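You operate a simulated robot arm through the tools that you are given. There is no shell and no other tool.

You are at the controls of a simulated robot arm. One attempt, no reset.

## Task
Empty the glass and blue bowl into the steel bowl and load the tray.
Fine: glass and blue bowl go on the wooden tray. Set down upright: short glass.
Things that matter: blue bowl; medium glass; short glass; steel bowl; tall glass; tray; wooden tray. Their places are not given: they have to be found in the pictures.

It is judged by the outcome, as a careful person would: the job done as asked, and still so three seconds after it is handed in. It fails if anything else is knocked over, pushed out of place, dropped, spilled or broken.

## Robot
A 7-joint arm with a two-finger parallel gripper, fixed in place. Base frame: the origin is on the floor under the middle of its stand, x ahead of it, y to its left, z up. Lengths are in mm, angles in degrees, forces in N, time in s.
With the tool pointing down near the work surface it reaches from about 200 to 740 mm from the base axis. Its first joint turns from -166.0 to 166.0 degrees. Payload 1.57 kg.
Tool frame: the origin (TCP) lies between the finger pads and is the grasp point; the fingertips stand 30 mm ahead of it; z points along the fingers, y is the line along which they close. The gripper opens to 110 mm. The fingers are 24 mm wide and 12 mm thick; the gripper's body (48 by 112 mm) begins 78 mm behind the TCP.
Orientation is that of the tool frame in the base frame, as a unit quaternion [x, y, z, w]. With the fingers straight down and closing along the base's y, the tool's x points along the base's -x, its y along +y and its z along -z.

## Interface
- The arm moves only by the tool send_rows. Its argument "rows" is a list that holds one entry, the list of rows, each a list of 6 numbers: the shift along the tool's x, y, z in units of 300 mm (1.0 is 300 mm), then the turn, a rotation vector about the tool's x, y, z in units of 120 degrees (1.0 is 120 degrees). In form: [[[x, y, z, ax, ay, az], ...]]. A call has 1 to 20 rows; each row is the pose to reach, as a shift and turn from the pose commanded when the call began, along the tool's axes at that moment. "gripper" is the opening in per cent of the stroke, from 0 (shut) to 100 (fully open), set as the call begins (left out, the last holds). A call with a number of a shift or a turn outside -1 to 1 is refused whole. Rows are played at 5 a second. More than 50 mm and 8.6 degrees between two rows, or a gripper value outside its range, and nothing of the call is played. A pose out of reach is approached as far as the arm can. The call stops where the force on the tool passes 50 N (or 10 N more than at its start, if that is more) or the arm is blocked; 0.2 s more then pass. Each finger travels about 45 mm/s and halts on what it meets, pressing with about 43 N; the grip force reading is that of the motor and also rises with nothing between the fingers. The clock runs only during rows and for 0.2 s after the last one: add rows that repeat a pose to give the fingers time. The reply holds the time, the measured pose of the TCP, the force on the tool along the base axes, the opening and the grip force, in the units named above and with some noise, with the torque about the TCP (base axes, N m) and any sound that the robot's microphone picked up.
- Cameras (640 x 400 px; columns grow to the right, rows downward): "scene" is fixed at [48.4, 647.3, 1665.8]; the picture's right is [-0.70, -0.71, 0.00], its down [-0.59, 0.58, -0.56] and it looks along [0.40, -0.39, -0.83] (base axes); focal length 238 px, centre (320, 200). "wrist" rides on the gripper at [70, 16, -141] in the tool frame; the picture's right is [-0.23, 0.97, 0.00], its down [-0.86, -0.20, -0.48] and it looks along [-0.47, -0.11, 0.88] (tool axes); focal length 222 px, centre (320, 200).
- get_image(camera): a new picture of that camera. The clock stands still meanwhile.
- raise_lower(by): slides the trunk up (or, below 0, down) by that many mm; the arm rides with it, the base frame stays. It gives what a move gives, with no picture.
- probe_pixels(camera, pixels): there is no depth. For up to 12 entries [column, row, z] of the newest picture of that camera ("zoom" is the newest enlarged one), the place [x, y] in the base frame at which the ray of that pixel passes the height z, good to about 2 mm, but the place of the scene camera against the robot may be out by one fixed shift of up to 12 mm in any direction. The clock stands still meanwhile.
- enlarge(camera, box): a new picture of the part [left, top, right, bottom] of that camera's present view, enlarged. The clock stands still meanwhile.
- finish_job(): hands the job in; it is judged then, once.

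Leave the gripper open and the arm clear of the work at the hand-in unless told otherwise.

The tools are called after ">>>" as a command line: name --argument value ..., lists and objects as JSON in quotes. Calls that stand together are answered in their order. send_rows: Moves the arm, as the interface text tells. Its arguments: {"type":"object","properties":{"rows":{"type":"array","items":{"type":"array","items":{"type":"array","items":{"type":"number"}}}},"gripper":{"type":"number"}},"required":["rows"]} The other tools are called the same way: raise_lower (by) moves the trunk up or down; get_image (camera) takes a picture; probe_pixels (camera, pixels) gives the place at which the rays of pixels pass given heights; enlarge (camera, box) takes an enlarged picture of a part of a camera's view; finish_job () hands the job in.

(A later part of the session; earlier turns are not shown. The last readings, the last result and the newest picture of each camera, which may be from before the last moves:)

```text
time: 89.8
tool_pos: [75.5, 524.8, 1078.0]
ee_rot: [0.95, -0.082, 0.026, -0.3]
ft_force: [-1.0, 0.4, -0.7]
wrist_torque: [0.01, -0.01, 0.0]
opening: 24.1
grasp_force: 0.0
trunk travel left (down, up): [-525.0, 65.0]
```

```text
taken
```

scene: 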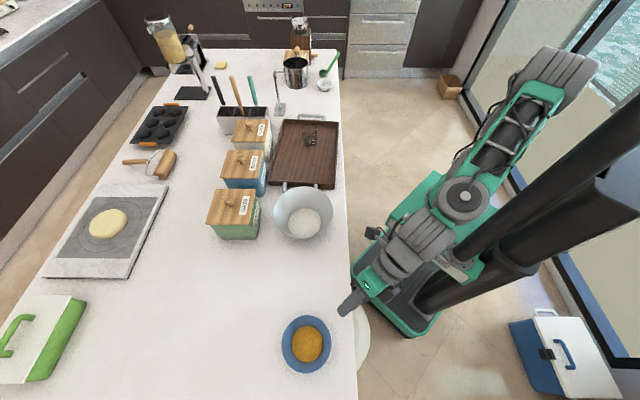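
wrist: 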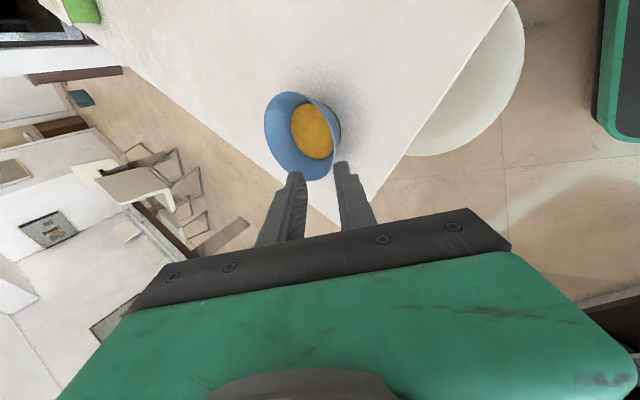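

The fingers point at the bowl's near rim. I'll enlarge this view to measure the bowl's rim and base.

>>> enlarge --camera "wrist" --box '[240, 80, 368, 200]'

>>> enlarge --camera "scene" --box '[256, 310, 368, 380]'

```text
3.33 times, centred on (304, 140) of wrist
```

zoom: 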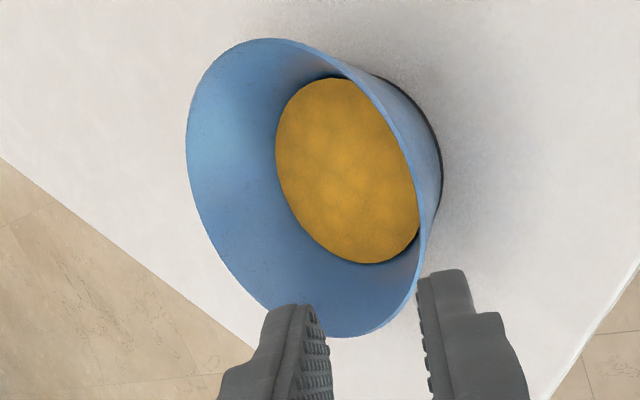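

```text
5.71 times, centred on (312, 345) of scene
```

zoom: 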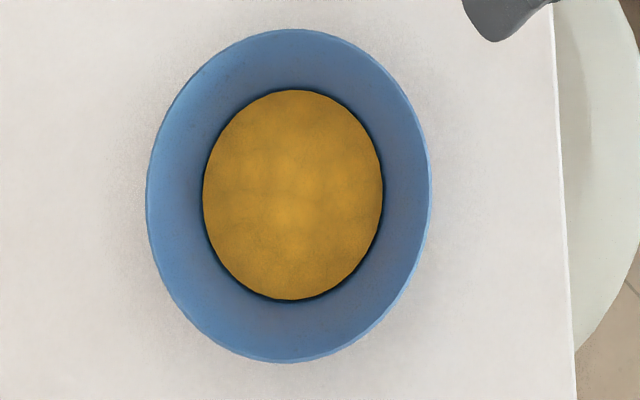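

>>> probe_pixels --camera "wrist" --pixels '[[264.2, 120.5, 939], [312.5, 181.5, 939], [288.5, 91.7, 939], [335.9, 147.6, 939], [264.2, 120.5, 946], [312.5, 181.5, 946], [288.5, 91.7, 946], [335.9, 147.6, 946], [300, 136.6, 939], [300, 136.6, 946]]'

>>> probe_pixels --camera "scene" --pixels '[[281.6, 345, 939], [331.3, 345, 939], [307, 315, 939], [307, 373.4, 939], [281.6, 345, 946], [331.3, 345, 946], [307, 315, 946], [307, 373.4, 946]]'

```text
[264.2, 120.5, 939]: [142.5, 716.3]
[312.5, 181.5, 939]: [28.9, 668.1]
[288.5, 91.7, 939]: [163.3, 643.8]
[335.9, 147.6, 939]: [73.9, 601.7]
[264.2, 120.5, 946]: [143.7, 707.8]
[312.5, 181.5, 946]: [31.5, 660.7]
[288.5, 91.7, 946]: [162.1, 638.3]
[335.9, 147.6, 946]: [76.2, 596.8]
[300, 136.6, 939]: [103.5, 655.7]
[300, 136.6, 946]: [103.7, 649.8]
```

```text
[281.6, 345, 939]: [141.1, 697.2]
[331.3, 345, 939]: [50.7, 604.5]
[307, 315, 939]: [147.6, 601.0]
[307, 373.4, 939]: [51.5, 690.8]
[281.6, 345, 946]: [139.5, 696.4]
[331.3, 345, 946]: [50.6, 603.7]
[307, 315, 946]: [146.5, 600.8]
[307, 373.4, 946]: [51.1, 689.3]
```

The estimates of the bowl's rim height (939–960) disagree, so I want a second baseline. I'll shift the tool 90 mm to the right and measure again.

>>> send_rows --rows '[[[0.1, 0, 0, 0, 0, 0], [0.2, 0, 0, 0, 0, 0], [0.3, 0, 0, 0, 0, 0], [0.3, 0, 0, 0, 0, 0], [0.3, 0, 0, 0, 0, 0]]]'

>>> get_image --camera "wrist"

>>> enlarge --camera "wrist" --box '[200, 60, 328, 180]'

```text
time: 91.0
tool_pos: [162.6, 506.1, 1079.6]
ee_rot: [0.95, -0.083, 0.026, -0.299]
ft_force: [-1.0, 0.2, 0.8]
wrist_torque: [0.02, 0.01, 0.0]
opening: 24.0
grasp_force: 0.1
trunk travel left (down, up): [-525.0, 65.0]
```

```text
taken
```

wrist: 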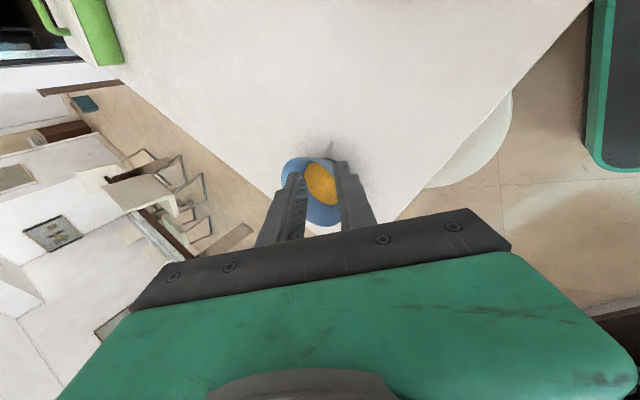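

```text
3.33 times, centred on (264, 120) of wrist
```

zoom: 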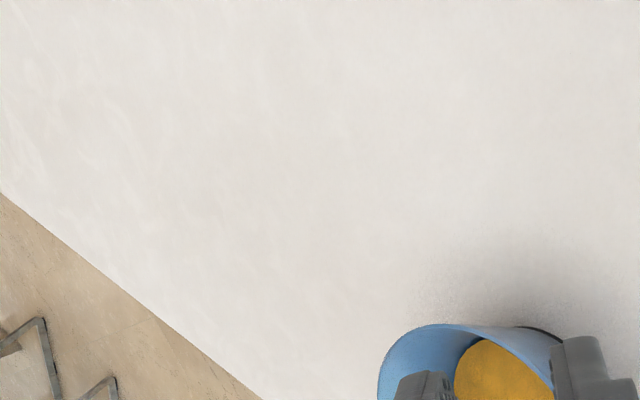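

From here the fingers hide the bowl. I'll go 170 mm to the left instead, so the bowl appears higher in the picture and unobstructed.

>>> send_rows --rows '[[[-0.1, 0, 0, 0, 0, 0], [-0.2, 0, 0, 0, 0, 0], [-0.3, 0, 0, 0, 0, 0], [-0.4, 0, 0, 0, 0, 0], [-0.5, 0, 0, 0, 0, 0], [-0.567, 0, 0, 0, 0, 0], [-0.567, 0, 0, 0, 0, 0], [-0.567, 0, 0, 0, 0, 0]]]'

>>> get_image --camera "wrist"

>>> enlarge --camera "wrist" --box '[240, 10, 368, 130]'

```text
time: 92.8
tool_pos: [-4.8, 537.1, 1080.9]
ee_rot: [0.95, -0.082, 0.026, -0.3]
ft_force: [-0.2, -0.3, 0.1]
wrist_torque: [0.0, 0.01, -0.02]
opening: 23.8
grasp_force: 0.0
trunk travel left (down, up): [-525.0, 65.0]
```

```text
taken
```

wrist: 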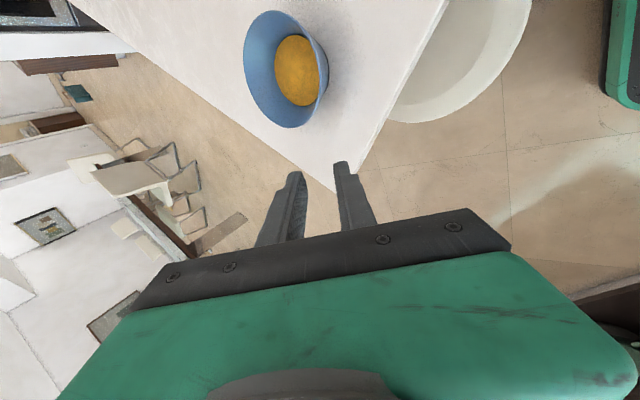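

```text
3.33 times, centred on (304, 70) of wrist
```

zoom: 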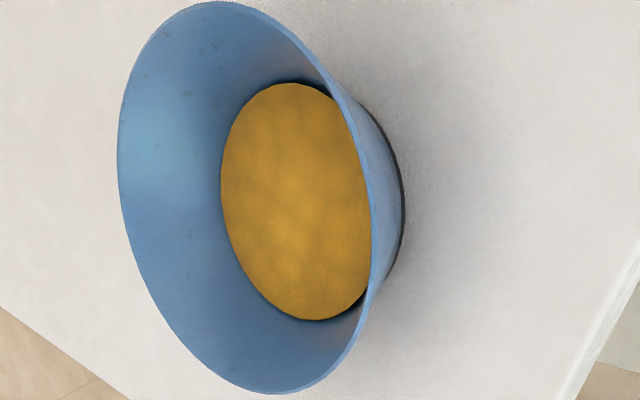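

>>> probe_pixels --camera "wrist" --pixels '[[274.7, 10.6, 940], [243.1, 56.5, 940], [292.1, 128.3, 940], [319.4, 80.6, 940], [274.7, 10.6, 960], [243.1, 56.5, 960], [292.1, 128.3, 960], [319.4, 80.6, 960], [329.6, 68.6, 900], [329.6, 68.6, 905]]'

```text
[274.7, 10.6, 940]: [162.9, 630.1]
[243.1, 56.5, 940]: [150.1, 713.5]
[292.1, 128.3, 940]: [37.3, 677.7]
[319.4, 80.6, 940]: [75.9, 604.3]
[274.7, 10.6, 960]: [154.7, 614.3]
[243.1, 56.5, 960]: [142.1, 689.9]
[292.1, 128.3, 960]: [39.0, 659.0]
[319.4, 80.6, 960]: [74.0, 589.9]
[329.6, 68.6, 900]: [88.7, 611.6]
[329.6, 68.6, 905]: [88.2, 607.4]
```

Triangulated with both views and the scene camera, the bowl's rim is at z ≈ 961 with centre (99,646) and radius 62. Its base radius is ≈ 36, so the wall slopes about 66°. I'll set the tool to 65° below horizontal and go to a pre-grasp point 100 mm up-slope of the near rim, at about (82,546,1047).

>>> send_rows --rows '[[[0.0698, -0.0007, 0.034, -0.0208, 0, 0], [0.1395, -0.0014, 0.068, -0.0417, 0, 0], [0.2093, -0.002, 0.102, -0.0625, 0, 0], [0.279, -0.0027, 0.136, -0.0833, 0, 0], [0.279, -0.0027, 0.136, -0.0833, 0, 0], [0.279, -0.0027, 0.136, -0.0833, 0, 0]]]' --gripper 22

>>> get_image --camera "wrist"

>>> enlarge --camera "wrist" --box '[240, 80, 400, 200]'

```text
time: 94.2
tool_pos: [81.6, 546.2, 1045.4]
ee_rot: [0.973, -0.085, 0.019, -0.215]
ft_force: [0.4, 0.4, -0.8]
wrist_torque: [0.01, 0.0, 0.02]
opening: 24.3
grasp_force: 0.1
trunk travel left (down, up): [-525.0, 65.0]
```

```text
taken
```

wrist: 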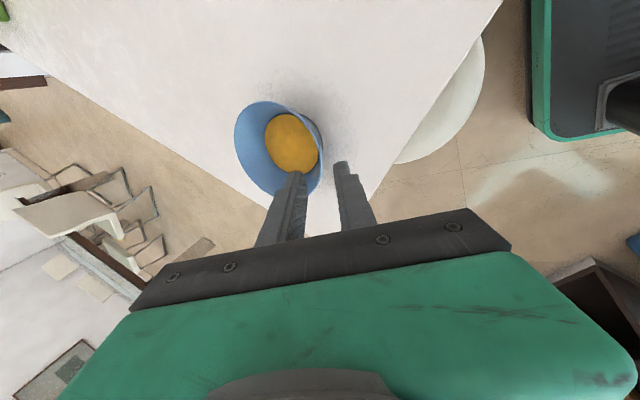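

```text
3.33 times, centred on (320, 140) of wrist
```

zoom: 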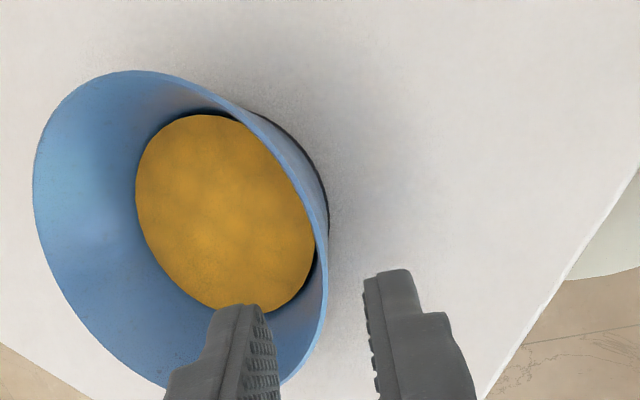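

The tool axis projects to zoom (321,246), and the bowl's near rim edge is at (328,246), so the alignment is within about 2 mm. I'll advance 60 mm along the tool axis.

>>> send_rows --rows '[[[0, 0, 0.05, 0, 0, 0], [0, 0, 0.1, 0, 0, 0], [0, 0, 0.15, 0, 0, 0], [0, 0, 0.2, 0, 0, 0], [0, 0, 0.2, 0, 0, 0], [0, 0, 0.2, 0, 0, 0]]]'

>>> enlarge --camera "wrist" --box '[240, 100, 400, 220]'

>>> enlarge --camera "scene" --box '[260, 290, 380, 370]'

```text
time: 95.6
tool_pos: [86.7, 571.7, 990.7]
ee_rot: [0.972, -0.085, 0.019, -0.216]
ft_force: [0.7, -0.5, -0.3]
wrist_torque: [-0.01, -0.01, 0.0]
opening: 24.2
grasp_force: 0.2
trunk travel left (down, up): [-525.0, 65.0]
```

```text
3.33 times, centred on (320, 160) of wrist
```

zoom: 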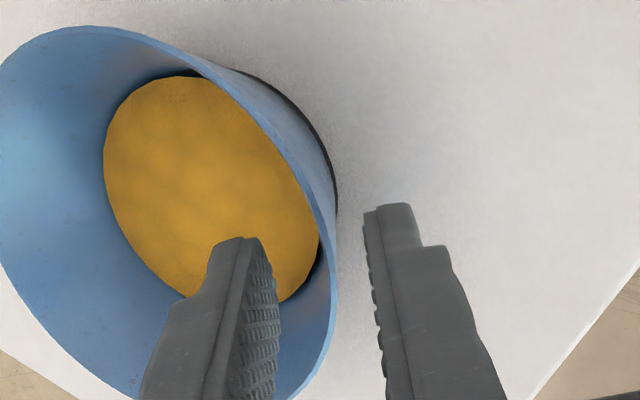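

```text
5.00 times, centred on (320, 330) of scene
```

zoom: 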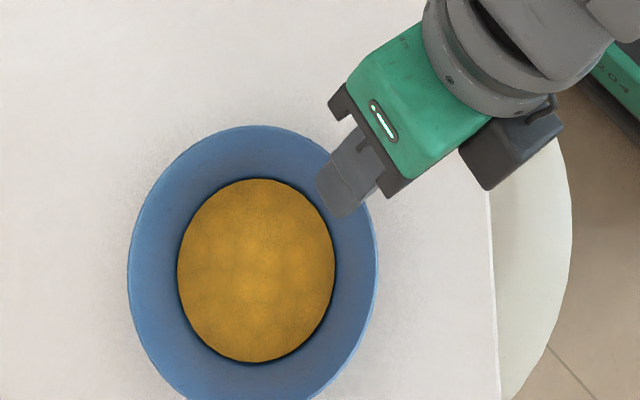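

The rim edge is about 3 mm toward the outer finger, so the wall's middle is ~1.5 mm off the axis. I'll advance the last 40 mm with a 1.5 mm correction.

>>> send_rows --rows '[[[0, 0.002, 0.0267, 0, 0, 0], [0, 0.004, 0.0533, 0, 0, 0], [0, 0.005, 0.08, 0, 0, 0], [0, 0.005, 0.1067, 0, 0, 0], [0, 0.005, 0.1333, 0, 0, 0], [0, 0.005, 0.1333, 0, 0, 0], [0, 0.005, 0.1333, 0, 0, 0]]]'

>>> enlarge --camera "wrist" --box '[240, 110, 400, 230]'

>>> enlarge --camera "scene" --box '[260, 290, 380, 370]'

```text
time: 97.2
tool_pos: [88.6, 586.8, 957.4]
ee_rot: [0.973, -0.086, 0.019, -0.214]
ft_force: [0.6, -0.5, -0.4]
wrist_torque: [-0.01, -0.02, 0.02]
opening: 24.0
grasp_force: 0.0
trunk travel left (down, up): [-525.0, 65.0]
```

```text
3.33 times, centred on (320, 170) of wrist
```

zoom: 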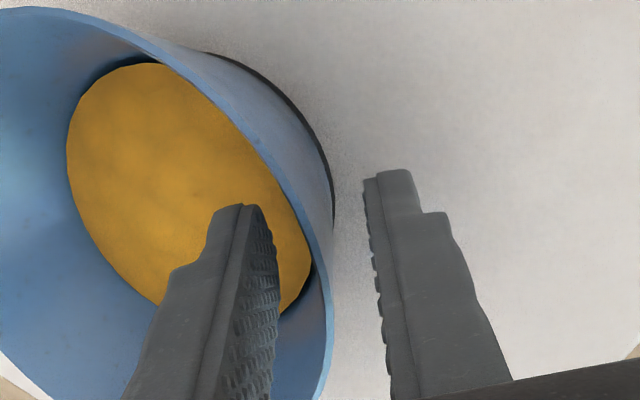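

```text
5.00 times, centred on (320, 330) of scene
```

zoom: 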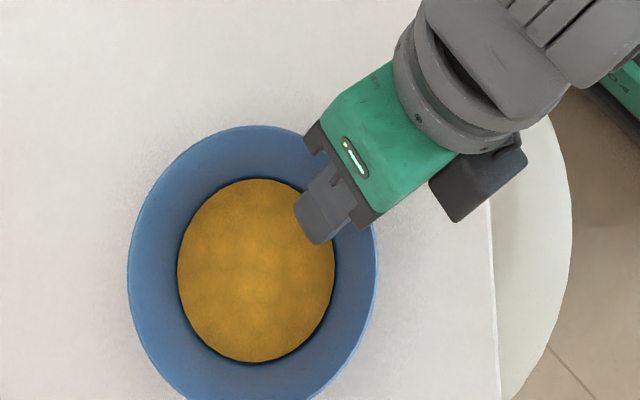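

The fingers straddle the near wall, with the inner finger well inside and above the contents. I'll close now.

>>> send_rows --rows '[[[0, 0, 0, 0, 0, 0], [0, 0, 0, 0, 0, 0], [0, 0, 0, 0, 0, 0], [0, 0, 0, 0, 0, 0], [0, 0, 0, 0, 0, 0]]]' --gripper 0

>>> enlarge --camera "wrist" --box '[240, 110, 400, 230]'

>>> enlarge --camera "scene" --box '[260, 290, 380, 370]'

```text
time: 98.4
tool_pos: [88.6, 587.4, 958.9]
ee_rot: [0.972, -0.086, 0.019, -0.218]
ft_force: [-0.6, 0.9, 7.5]
wrist_torque: [0.37, 0.25, -0.07]
opening: 2.2
grasp_force: 23.6
trunk travel left (down, up): [-525.0, 65.0]
```

```text
3.33 times, centred on (320, 170) of wrist
```

zoom: 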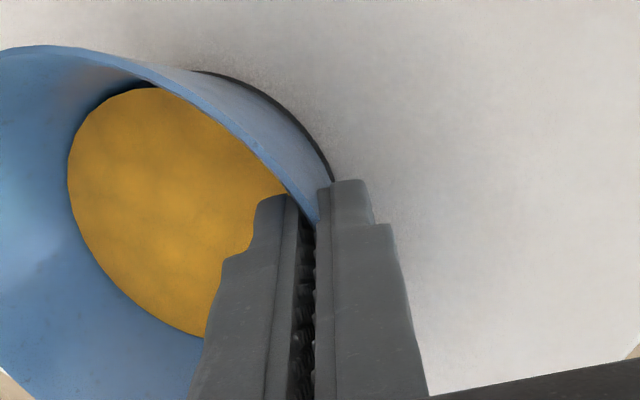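

```text
5.00 times, centred on (320, 330) of scene
```

zoom: 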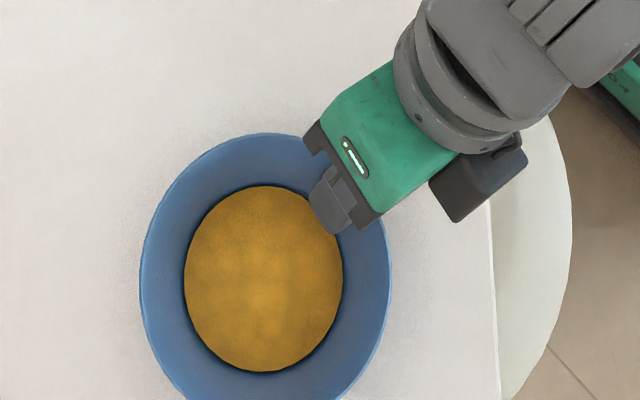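

It closed to 2.2 mm with 7.5 N of vertical load, and the wall seems to be held only near the fingertips. I'll look closer before lifting.

>>> get_image --camera "wrist"

>>> enlarge --camera "wrist" --box '[280, 140, 360, 200]'

>>> send_rows --rows '[[[0, 0, 0, 0, 0, 0]]]'

```text
taken
```

wrist: 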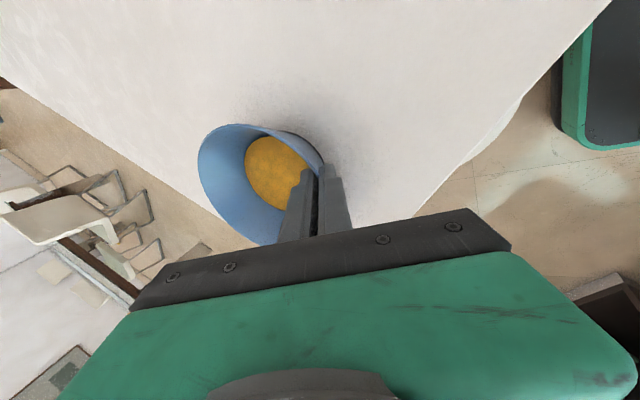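

```text
6.67 times, centred on (320, 170) of wrist
```

zoom: 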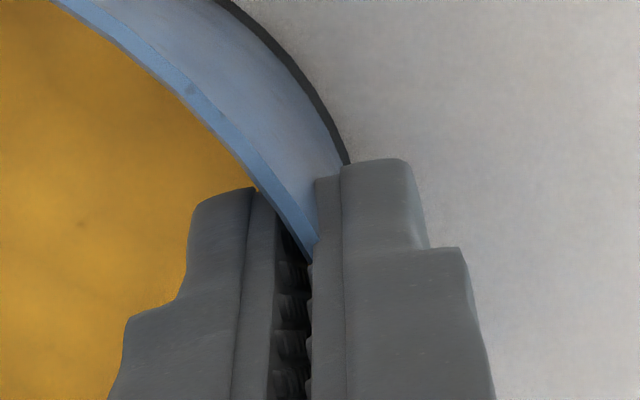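

```text
time: 98.8
tool_pos: [88.1, 587.1, 958.1]
ee_rot: [0.972, -0.085, 0.019, -0.217]
ft_force: [-0.1, 3.2, 9.2]
wrist_torque: [0.43, 0.3, -0.03]
opening: 2.5
grasp_force: 23.7
trunk travel left (down, up): [-525.0, 65.0]
```

The wall is held with about 20 mm of overlap, and the grip angle is ~4° steeper than the wall. I want a deeper, better-aligned grip, so I'll open to 24 mm, pitch up 4°, and look again.

>>> send_rows --rows '[[[0, 0, 0, 0, 0, 0], [0, 0, 0, 0, 0, 0], [0, 0, 0, 0, 0, 0], [0, 0, 0, 0.0167, 0, 0], [0, 0, 0, 0.0333, 0, 0], [0, 0, 0, 0.0333, 0, 0]]]' --gripper 22

>>> enlarge --camera "wrist" --box '[240, 110, 400, 230]'

>>> enlarge --camera "scene" --box '[260, 290, 380, 370]'

```text
time: 100.2
tool_pos: [88.5, 587.9, 955.9]
ee_rot: [0.964, -0.085, 0.022, -0.249]
ft_force: [-0.1, -0.1, -1.2]
wrist_torque: [-0.02, 0.03, -0.01]
opening: 24.1
grasp_force: 0.0
trunk travel left (down, up): [-525.0, 65.0]
```

```text
3.33 times, centred on (320, 170) of wrist
```

zoom: 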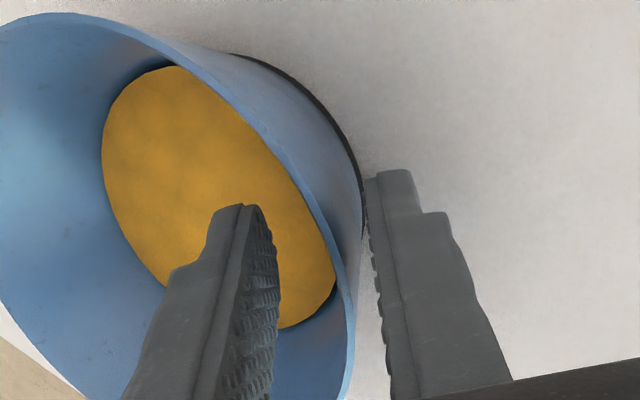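

```text
5.00 times, centred on (320, 330) of scene
```

zoom: 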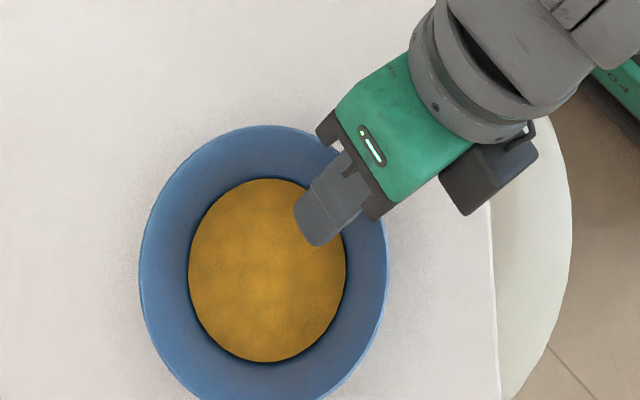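

The bowl shifted about 5 mm toward the robot when it was gripped. I'll re-measure it in both cameras at its new place before gripping again.

>>> enlarge --camera "scene" --box '[256, 305, 368, 385]'

>>> enlarge --camera "wrist" --box '[170, 90, 330, 210]'

```text
5.00 times, centred on (312, 345) of scene
```

zoom: 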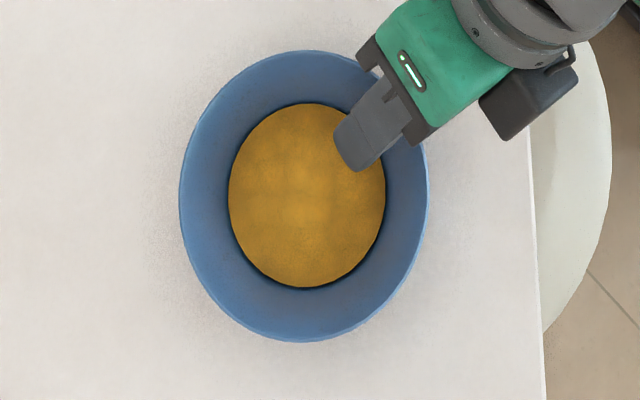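

```text
3.33 times, centred on (250, 150) of wrist
```

zoom: 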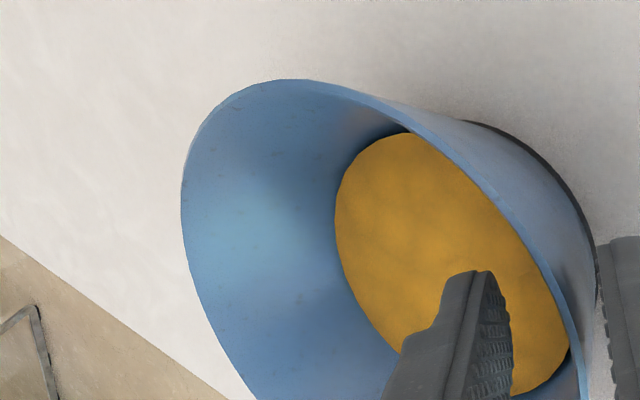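

>>> probe_pixels --camera "wrist" --pixels '[[208.4, 148.5, 945], [241.1, 114, 945], [280.1, 127.5, 945], [304.2, 149.2, 945], [320.1, 173.5, 945], [329.1, 204.1, 945], [208.4, 148.5, 960], [241.1, 114, 960], [280.1, 127.5, 960], [304.2, 149.2, 960], [320.1, 173.5, 960], [329.1, 204.1, 960]]'

>>> probe_pixels --camera "scene" --pixels '[[284, 342, 950], [333.6, 343, 950], [308, 315, 950], [309, 373.4, 950]]'

```text
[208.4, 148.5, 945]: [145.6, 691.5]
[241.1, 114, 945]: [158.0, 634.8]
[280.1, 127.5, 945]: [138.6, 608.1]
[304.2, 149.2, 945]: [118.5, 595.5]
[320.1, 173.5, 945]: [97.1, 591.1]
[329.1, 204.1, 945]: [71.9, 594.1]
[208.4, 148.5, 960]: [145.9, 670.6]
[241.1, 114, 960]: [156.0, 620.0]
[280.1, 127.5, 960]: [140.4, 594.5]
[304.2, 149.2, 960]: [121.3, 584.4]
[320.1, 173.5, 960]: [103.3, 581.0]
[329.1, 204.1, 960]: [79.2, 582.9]
```

```text
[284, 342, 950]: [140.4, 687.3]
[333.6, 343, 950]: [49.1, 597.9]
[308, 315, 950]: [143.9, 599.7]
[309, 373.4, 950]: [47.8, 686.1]
```

Checking the geometry again, the fingers' camera-side edges explain what I saw: the rim is at z ≈ 957–960, so the first grip's overlap was about 28 mm and 65° was right. I'll go back to 65°, move 3 mm deeper, and close again.

>>> send_rows --rows '[[[0, 0, 0, -0.0167, 0, 0], [0, 0, 0, -0.0333, 0, 0], [0, 0, 0.005, -0.0333, 0, 0], [0, 0, 0.01, -0.0333, 0, 0], [0, 0, 0.01, -0.0333, 0, 0]]]'

>>> send_rows --rows '[[[0, 0, 0, 0, 0, 0], [0, 0, 0, 0, 0, 0], [0, 0, 0, 0, 0, 0], [0, 0, 0, 0, 0, 0], [0, 0, 0, 0, 0, 0], [0, 0, 0, 0, 0, 0]]]' --gripper 0

>>> enlarge --camera "wrist" --box '[220, 110, 380, 230]'

>>> enlarge --camera "scene" --box '[256, 305, 368, 385]'

```text
time: 101.4
tool_pos: [88.1, 588.6, 953.6]
ee_rot: [0.973, -0.085, 0.019, -0.215]
ft_force: [-0.1, -0.5, 0.4]
wrist_torque: [-0.02, 0.05, 0.01]
opening: 24.4
grasp_force: 0.1
trunk travel left (down, up): [-525.0, 65.0]
```

```text
time: 102.8
tool_pos: [88.4, 588.0, 952.6]
ee_rot: [0.973, -0.085, 0.019, -0.215]
ft_force: [-0.1, 0.1, 0.2]
wrist_torque: [-0.12, 0.0, 0.03]
opening: 2.2
grasp_force: 24.1
trunk travel left (down, up): [-525.0, 65.0]
```

```text
3.33 times, centred on (300, 170) of wrist
```

zoom: 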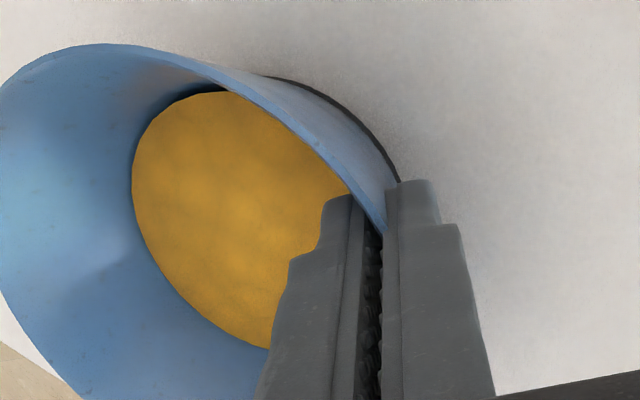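

```text
5.00 times, centred on (312, 345) of scene
```

zoom: 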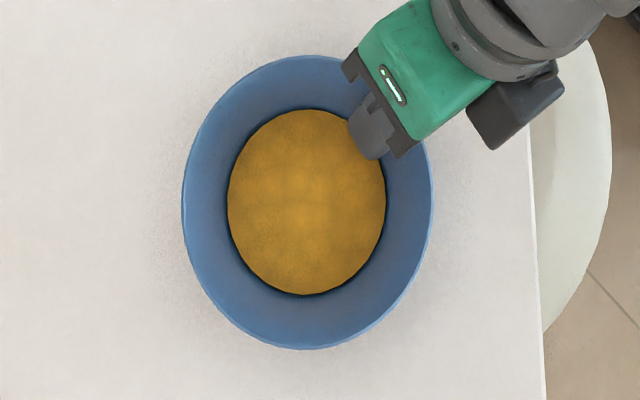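

The grip is well aligned now, with forces near zero and about 31 mm of overlap. As a test I'll lift 15 mm slowly.

>>> send_rows --rows '[[[0, -0.0035, -0.0076, 0, 0, 0], [0, -0.0071, -0.0151, 0, 0, 0], [0, -0.0106, -0.0227, 0, 0, 0], [0, -0.0141, -0.0302, 0, 0, 0], [0, -0.0176, -0.0378, 0, 0, 0], [0, -0.0212, -0.0453, 0, 0, 0], [0, -0.0212, -0.0453, 0, 0, 0], [0, -0.0212, -0.0453, 0, 0, 0]]]'

>>> enlarge --camera "wrist" --box '[220, 110, 380, 230]'

>>> enlarge --camera "scene" --box '[256, 305, 368, 385]'

```text
time: 104.6
tool_pos: [89.9, 587.4, 967.0]
ee_rot: [0.973, -0.085, 0.019, -0.215]
ft_force: [0.8, 0.1, -2.8]
wrist_torque: [-0.15, 0.0, 0.01]
opening: 2.3
grasp_force: 23.5
trunk travel left (down, up): [-525.0, 65.0]
```

```text
3.33 times, centred on (300, 170) of wrist
```

zoom: 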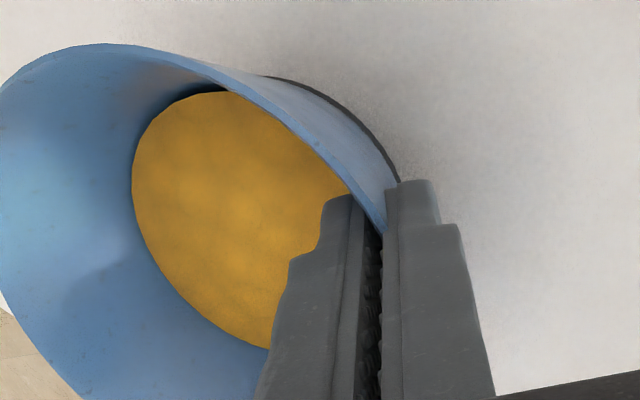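

```text
5.00 times, centred on (312, 345) of scene
```

zoom: 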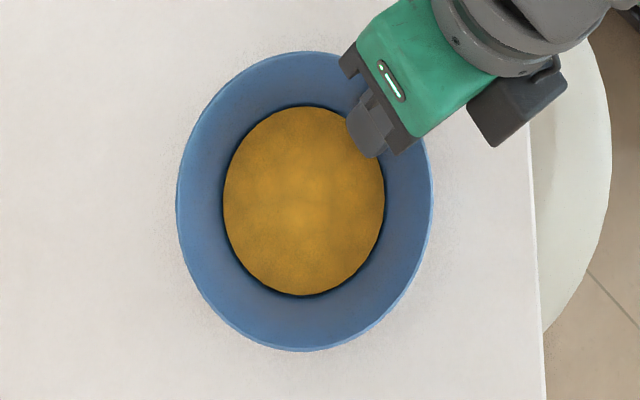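

It lifts cleanly (−2.8 N), level and with no slip. I'll continue up by 100 mm at 5 mm per row.

>>> send_rows --rows '[[[0, -0.0071, -0.0151, 0, 0, 0], [0, -0.0141, -0.0302, 0, 0, 0], [0, -0.0212, -0.0453, 0, 0, 0], [0, -0.0282, -0.0604, 0, 0, 0], [0, -0.0353, -0.0755, 0, 0, 0], [0, -0.0423, -0.0906, 0, 0, 0], [0, -0.0494, -0.1057, 0, 0, 0], [0, -0.0564, -0.1208, 0, 0, 0], [0, -0.0635, -0.1359, 0, 0, 0], [0, -0.0705, -0.151, 0, 0, 0], [0, -0.0776, -0.1661, 0, 0, 0], [0, -0.0846, -0.1812, 0, 0, 0], [0, -0.0917, -0.1963, 0, 0, 0], [0, -0.0987, -0.2114, 0, 0, 0], [0, -0.1058, -0.2265, 0, 0, 0], [0, -0.1128, -0.2416, 0, 0, 0], [0, -0.1199, -0.2567, 0, 0, 0], [0, -0.1269, -0.2718, 0, 0, 0], [0, -0.134, -0.2869, 0, 0, 0], [0, -0.141, -0.302, 0, 0, 0]]]'

>>> enlarge --camera "wrist" --box '[220, 110, 380, 230]'

>>> get_image --camera "scene"

```text
time: 108.8
tool_pos: [89.8, 587.9, 1069.4]
ee_rot: [0.972, -0.085, 0.019, -0.216]
ft_force: [0.8, 0.4, -2.1]
wrist_torque: [-0.14, 0.01, 0.02]
opening: 2.3
grasp_force: 23.7
trunk travel left (down, up): [-525.0, 65.0]
```

```text
3.33 times, centred on (300, 170) of wrist
```

zoom: 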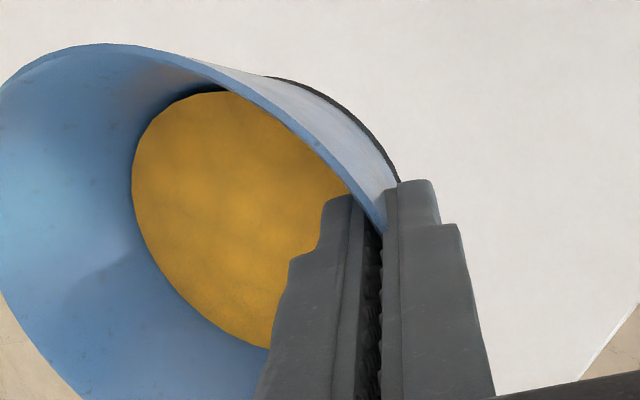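

```text
taken
```

scene: 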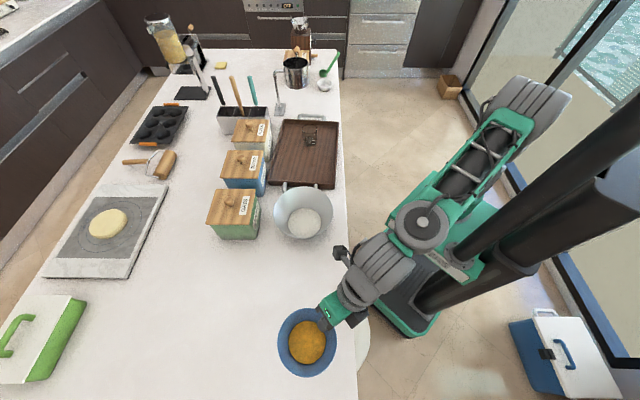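

The bowl is stable. I'll carry it level toward the steel bowl in two slow halves, rising to z 1110 and turning from azimuth 80° to 10°. This is the first half.

>>> send_rows --rows '[[[0.0236, 0.0073, -0.0077, 0, 0.0069, 0.0147], [0.0471, 0.0146, -0.0154, 0, 0.0137, 0.0294], [0.0707, 0.0219, -0.0231, 0, 0.0206, 0.044], [0.0942, 0.0292, -0.0308, 0, 0.0274, 0.0587], [0.1178, 0.0365, -0.0385, 0, 0.0343, 0.0734], [0.1413, 0.0438, -0.0462, 0, 0.0411, 0.0881], [0.1649, 0.0511, -0.0539, 0, 0.048, 0.1028], [0.1884, 0.0584, -0.0616, 0, 0.0548, 0.1174], [0.212, 0.0658, -0.0693, 0, 0.0617, 0.1321], [0.2356, 0.0731, -0.0769, 0, 0.0686, 0.1468], [0.2591, 0.0804, -0.0846, 0, 0.0754, 0.1615], [0.2827, 0.0877, -0.0923, 0, 0.0823, 0.1762], [0.3062, 0.095, -0.1, 0, 0.0891, 0.1908], [0.3298, 0.1023, -0.1077, 0, 0.096, 0.2055], [0.3533, 0.1096, -0.1154, 0, 0.1028, 0.2202], [0.3769, 0.1169, -0.1231, 0, 0.1097, 0.2349], [0.4004, 0.1242, -0.1308, 0, 0.1165, 0.2496], [0.424, 0.1315, -0.1385, 0, 0.1234, 0.2643], [0.424, 0.1315, -0.1385, 0, 0.1234, 0.2643]]]'

>>> enlarge --camera "wrist" --box '[220, 110, 380, 230]'

>>> get_image --camera "scene"

```text
time: 112.8
tool_pos: [206.9, 514.0, 1088.2]
ee_rot: [0.902, -0.373, 0.083, -0.2]
ft_force: [0.8, -0.9, -2.0]
wrist_torque: [-0.13, 0.09, 0.0]
opening: 2.6
grasp_force: 24.0
trunk travel left (down, up): [-525.0, 65.0]
```

```text
3.33 times, centred on (300, 170) of wrist
```

zoom: 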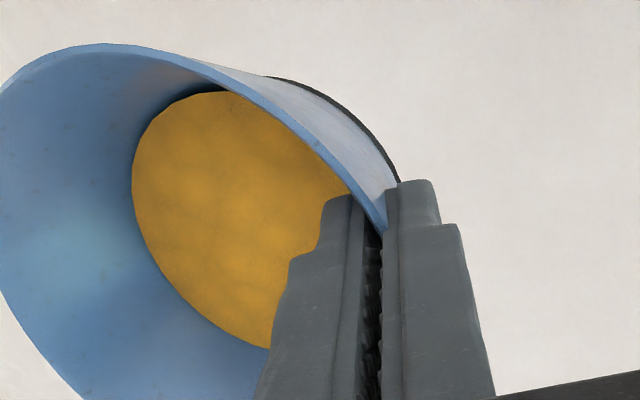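

```text
taken
```

scene: 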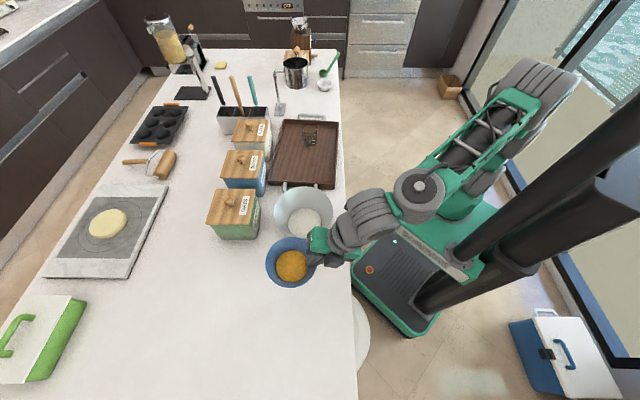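

No slip and the bowl is level. Here is the second half, to the pour start above the steel bowl at about (321,438,1110), azimuth 10°.

>>> send_rows --rows '[[[0.025, -0.0066, -0.0012, 0, 0.0069, 0.0147], [0.0499, -0.0131, -0.0024, 0, 0.0137, 0.0294], [0.0749, -0.0197, -0.0037, 0, 0.0206, 0.044], [0.0998, -0.0262, -0.0049, 0, 0.0274, 0.0587], [0.1248, -0.0328, -0.0061, 0, 0.0343, 0.0734], [0.1498, -0.0393, -0.0073, 0, 0.0411, 0.0881], [0.1747, -0.0459, -0.0086, 0, 0.048, 0.1028], [0.1997, -0.0524, -0.0098, 0, 0.0548, 0.1174], [0.2247, -0.059, -0.011, 0, 0.0617, 0.1321], [0.2496, -0.0656, -0.0122, 0, 0.0686, 0.1468], [0.2746, -0.0721, -0.0134, 0, 0.0754, 0.1615], [0.2995, -0.0787, -0.0147, 0, 0.0823, 0.1762], [0.3245, -0.0852, -0.0159, 0, 0.0891, 0.1908], [0.3495, -0.0918, -0.0171, 0, 0.096, 0.2055], [0.3744, -0.0983, -0.0183, 0, 0.1028, 0.2202], [0.3994, -0.1049, -0.0196, 0, 0.1097, 0.2349], [0.4243, -0.1114, -0.0208, 0, 0.1165, 0.2496], [0.4493, -0.118, -0.022, 0, 0.1234, 0.2643], [0.4493, -0.118, -0.022, 0, 0.1234, 0.2643]]]'

>>> enlarge --camera "wrist" --box '[220, 110, 380, 230]'

>>> enlarge --camera "scene" --box '[230, 150, 410, 270]'

```text
time: 116.8
tool_pos: [320.9, 440.9, 1109.1]
ee_rot: [0.747, -0.629, 0.139, -0.165]
ft_force: [-0.3, -0.5, -2.4]
wrist_torque: [-0.08, 0.09, 0.02]
opening: 2.2
grasp_force: 24.1
trunk travel left (down, up): [-525.0, 65.0]
```

```text
3.33 times, centred on (300, 170) of wrist
```

zoom: 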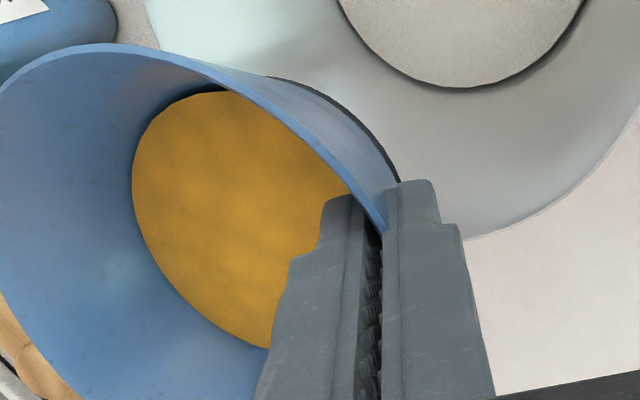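

```text
3.33 times, centred on (320, 210) of scene
```

zoom: 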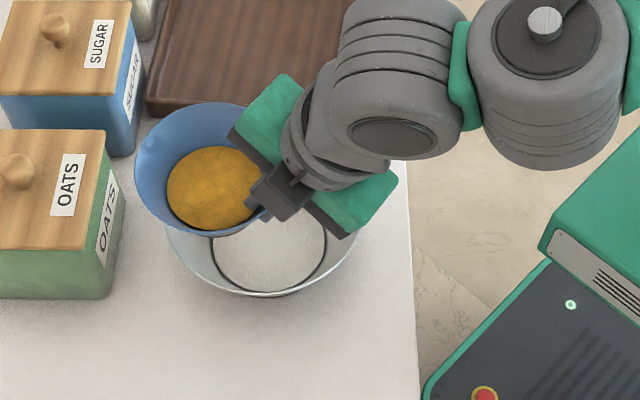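

The bowl is level above the steel bowl. Before tilting, I'll verify the relative placement with the scene camera: blue rim centre at zoom (200,170), milk disc at zoom (269,243).

>>> probe_pixels --camera "zoom" --pixels '[[200, 170, 1110], [212, 188, 1075], [269, 243, 908], [262, 200, 980]]'

```text
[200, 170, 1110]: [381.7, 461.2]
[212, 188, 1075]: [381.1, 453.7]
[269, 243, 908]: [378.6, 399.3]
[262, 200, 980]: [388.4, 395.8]
```

The blue bowl's centre is ~55 mm to the left of the steel bowl's centre, so tipping right puts the lip right over the middle. I'll tilt to 20° first.

>>> send_rows --rows '[[[0, 0, 0, 0, -0.0302, 0.0141], [0, 0, 0, 0, -0.0604, 0.0282], [0, 0, 0, 0, -0.0906, 0.0423], [0, 0, 0, 0, -0.1208, 0.0564], [0, 0, 0, 0, -0.151, 0.0705], [0, 0, 0, 0, -0.151, 0.0705]]]'

>>> get_image --camera "wrist"

>>> enlarge --camera "scene" --box '[230, 150, 410, 270]'

```text
time: 118.2
tool_pos: [320.5, 439.1, 1109.5]
ee_rot: [0.713, -0.647, 0.007, -0.272]
ft_force: [-0.3, -0.3, -2.1]
wrist_torque: [-0.05, 0.14, -0.02]
opening: 2.2
grasp_force: 24.3
trunk travel left (down, up): [-525.0, 65.0]
```

```text
taken
```

wrist: 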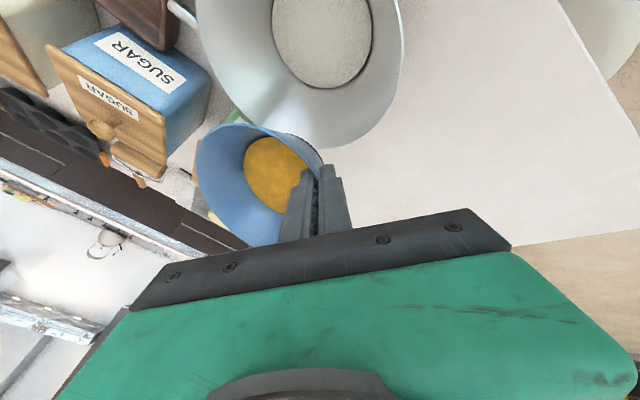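

```text
3.33 times, centred on (320, 210) of scene
```

zoom: 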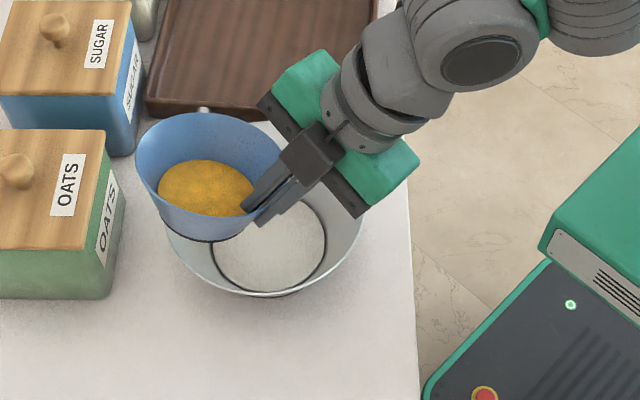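

At 20° nothing is flowing yet. I'll continue at 2.5° per row to 50°.

>>> send_rows --rows '[[[0, 0, 0, 0, -0.0189, 0.0088], [0, 0, 0, 0, -0.0378, 0.0176], [0, 0, 0, 0, -0.0566, 0.0264], [0, 0, 0, 0, -0.0755, 0.0353], [0, 0, 0, 0, -0.0944, 0.0441], [0, 0, 0, 0, -0.1133, 0.0529], [0, 0, 0, 0, -0.1321, 0.0617], [0, 0, 0, 0, -0.151, 0.0705], [0, 0, 0, 0, -0.1699, 0.0793], [0, 0, 0, 0, -0.1888, 0.0881], [0, 0, 0, 0, -0.2076, 0.0969], [0, 0, 0, 0, -0.2265, 0.1058]]]'

>>> get_image --camera "wrist"

>>> enlarge --camera "scene" --box '[230, 150, 410, 270]'

```text
time: 120.8
tool_pos: [321.0, 439.1, 1109.4]
ee_rot: [-0.619, 0.639, 0.19, 0.415]
ft_force: [-1.0, -0.4, -2.0]
wrist_torque: [-0.09, 0.13, -0.02]
opening: 2.7
grasp_force: 24.5
trunk travel left (down, up): [-525.0, 65.0]
```

```text
taken
```

wrist: 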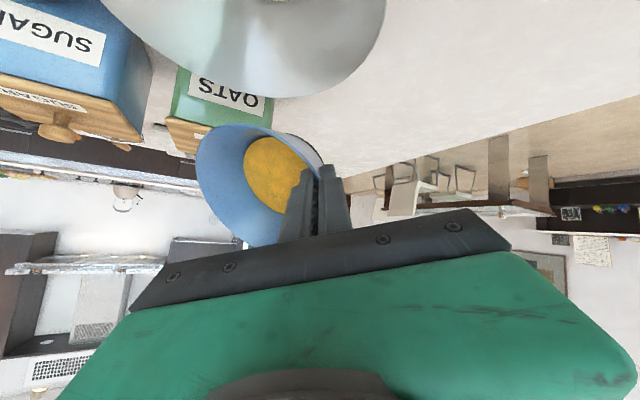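

```text
3.33 times, centred on (320, 210) of scene
```

zoom: 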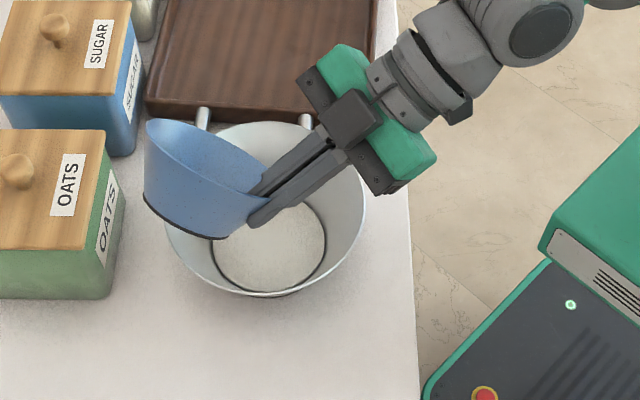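

At 50° the contents still sit in the bowl, so they behave like a coarse or thick mass. The lip is over the steel bowl, so I'll go on slowly to 75°.

>>> send_rows --rows '[[[0, 0, 0, 0, -0.0189, 0.0088], [0, 0, 0, 0, -0.0378, 0.0176], [0, 0, 0, 0, -0.0566, 0.0264], [0, 0, 0, 0, -0.0755, 0.0353], [0, 0, 0, 0, -0.0944, 0.0441], [0, 0, 0, 0, -0.1133, 0.0529], [0, 0, 0, 0, -0.1321, 0.0617], [0, 0, 0, 0, -0.151, 0.0705], [0, 0, 0, 0, -0.1699, 0.0793], [0, 0, 0, 0, -0.1888, 0.0881]]]'

>>> get_image --camera "wrist"

>>> enlarge --camera "scene" --box '[230, 150, 410, 270]'

```text
time: 123.0
tool_pos: [320.5, 439.5, 1108.5]
ee_rot: [-0.509, 0.599, 0.346, 0.513]
ft_force: [0.2, 0.0, -3.6]
wrist_torque: [-0.1, 0.1, 0.0]
opening: 2.4
grasp_force: 24.5
trunk travel left (down, up): [-525.0, 65.0]
```

```text
taken
```

wrist: 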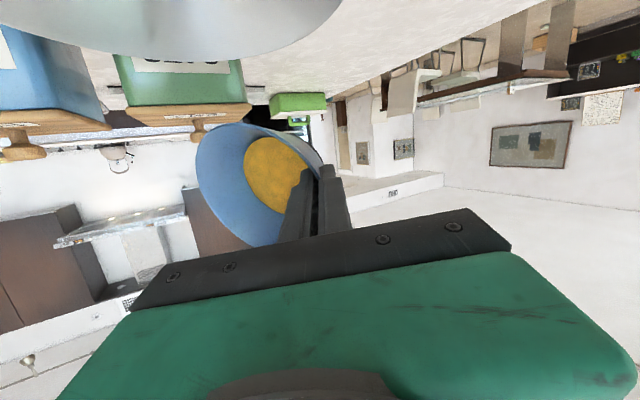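

```text
3.33 times, centred on (320, 210) of scene
```

zoom: 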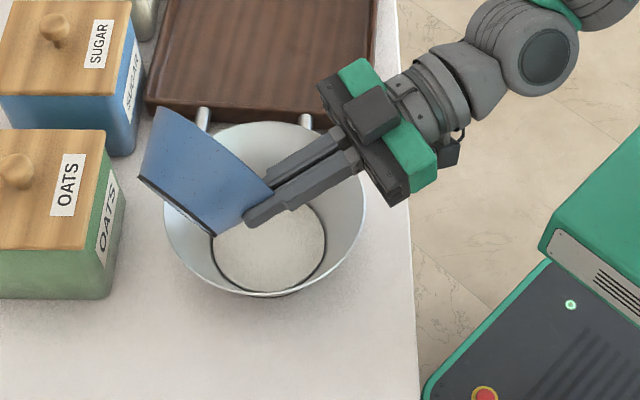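

Still nothing flows at 75°. Since it may come out all at once, I'll first shift 35 mm so the bowl's mouth stays well inside the steel bowl at larger tilts.

>>> send_rows --rows '[[[0.0059, -0.0142, -0.0175, 0, 0, 0], [0.0117, -0.0284, -0.0351, 0, 0, 0], [0.0176, -0.0426, -0.0526, 0, 0, 0], [0.0234, -0.0568, -0.0702, 0, 0, 0], [0.0293, -0.071, -0.0877, 0, 0, 0], [0.0293, -0.071, -0.0877, 0, 0, 0]]]'

>>> send_rows --rows '[[[0, 0, 0, 0, -0.0189, 0.0088], [0, 0, 0, 0, -0.0378, 0.0176], [0, 0, 0, 0, -0.0566, 0.0264], [0, 0, 0, 0, -0.0755, 0.0353], [0, 0, 0, 0, -0.0944, 0.0441], [0, 0, 0, 0, -0.1133, 0.0529], [0, 0, 0, 0, -0.1133, 0.0529]]]'

>>> get_image --camera "wrist"

>>> enlarge --camera "scene" --box '[230, 150, 410, 270]'

```text
time: 124.4
tool_pos: [333.9, 406.0, 1108.8]
ee_rot: [-0.508, 0.6, 0.344, 0.514]
ft_force: [0.0, 0.4, -2.3]
wrist_torque: [-0.07, 0.14, -0.05]
opening: 2.5
grasp_force: 24.3
trunk travel left (down, up): [-525.0, 65.0]
```

```text
time: 126.0
tool_pos: [334.9, 407.2, 1110.3]
ee_rot: [-0.429, 0.561, 0.431, 0.562]
ft_force: [0.3, -0.3, -2.3]
wrist_torque: [-0.09, 0.1, 0.02]
opening: 2.4
grasp_force: 24.2
trunk travel left (down, up): [-525.0, 65.0]
```

```text
taken
```

wrist: 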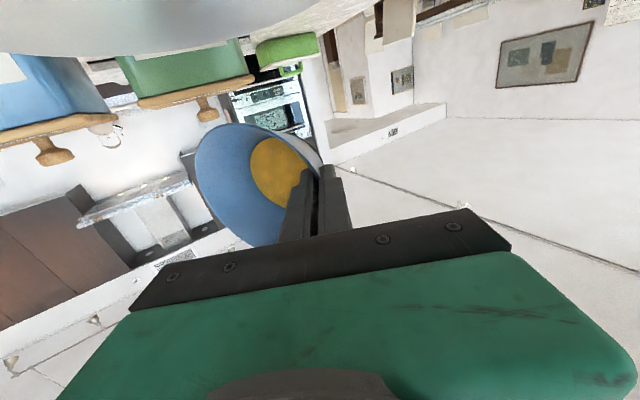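

```text
3.33 times, centred on (320, 210) of scene
```

zoom: 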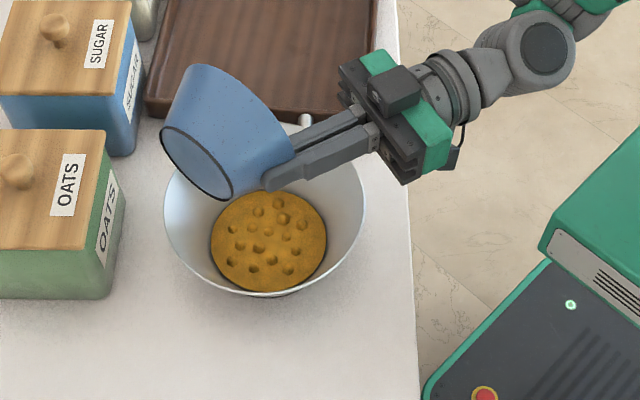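

Much of it has gone into the steel bowl, where a yellow surface now shows. I'll see what's left in the blue bowl.

>>> enlarge --camera "wrist" --box '[190, 110, 350, 250]'

>>> enlarge --camera "scene" --box '[260, 160, 360, 240]'

```text
2.86 times, centred on (270, 180) of wrist
```

zoom: 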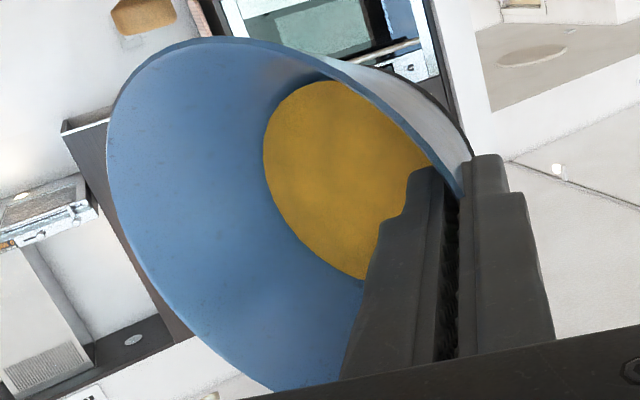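

```text
5.00 times, centred on (310, 200) of scene
```

zoom: 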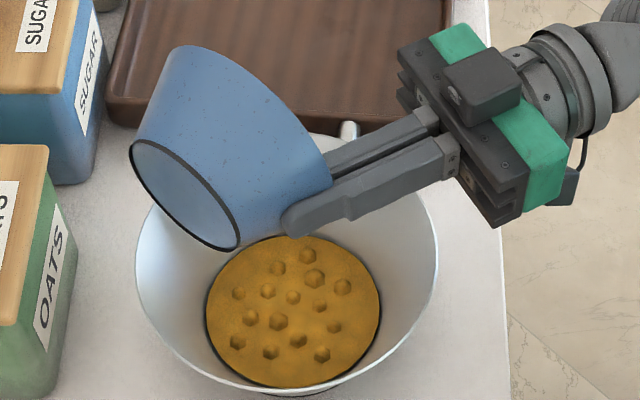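

Some is left, as the remaining disc is smaller. I'll tilt another 12° and hold a couple of seconds to let it run out.

>>> send_rows --rows '[[[0, 0, 0, 0, -0.0189, 0.0088], [0, 0, 0, 0, -0.0378, 0.0176], [0, 0, 0, 0, -0.0566, 0.0264], [0, 0, 0, 0, -0.0755, 0.0353], [0, 0, 0, 0, -0.0906, 0.0423], [0, 0, 0, 0, -0.0906, 0.0423], [0, 0, 0, 0, -0.0906, 0.0423], [0, 0, 0, 0, -0.0906, 0.0423], [0, 0, 0, 0, -0.0906, 0.0423], [0, 0, 0, 0, -0.0906, 0.0423], [0, 0, 0, 0, -0.0906, 0.0423], [0, 0, 0, 0, -0.0906, 0.0423]]]'

>>> enlarge --camera "wrist" --box '[190, 110, 350, 250]'

>>> enlarge --camera "scene" --box '[230, 150, 410, 270]'

```text
time: 128.6
tool_pos: [334.5, 406.7, 1109.9]
ee_rot: [-0.362, 0.524, 0.493, 0.593]
ft_force: [-0.8, 0.1, -2.8]
wrist_torque: [-0.08, 0.14, -0.01]
opening: 2.2
grasp_force: 24.1
trunk travel left (down, up): [-525.0, 65.0]
```

```text
2.86 times, centred on (270, 180) of wrist
```

zoom: 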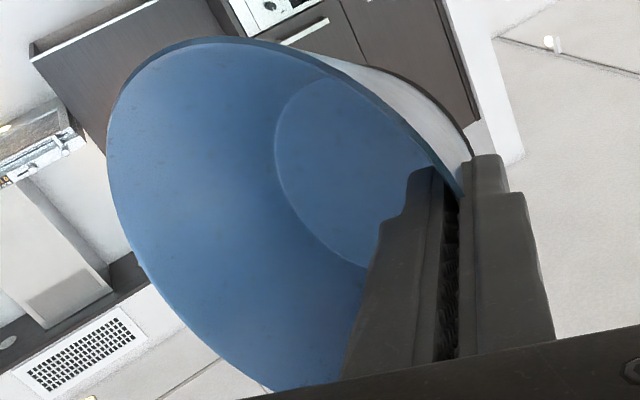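

```text
3.33 times, centred on (320, 210) of scene
```

zoom: 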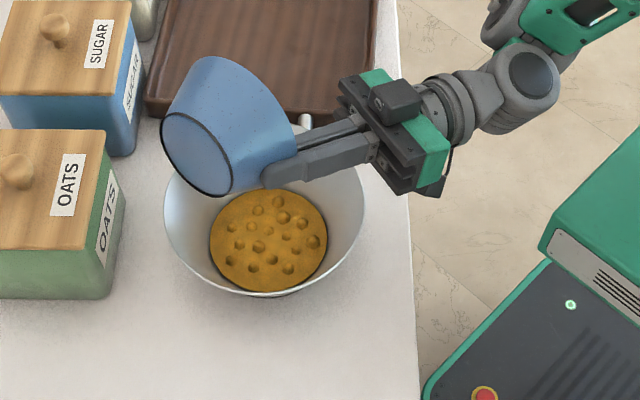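

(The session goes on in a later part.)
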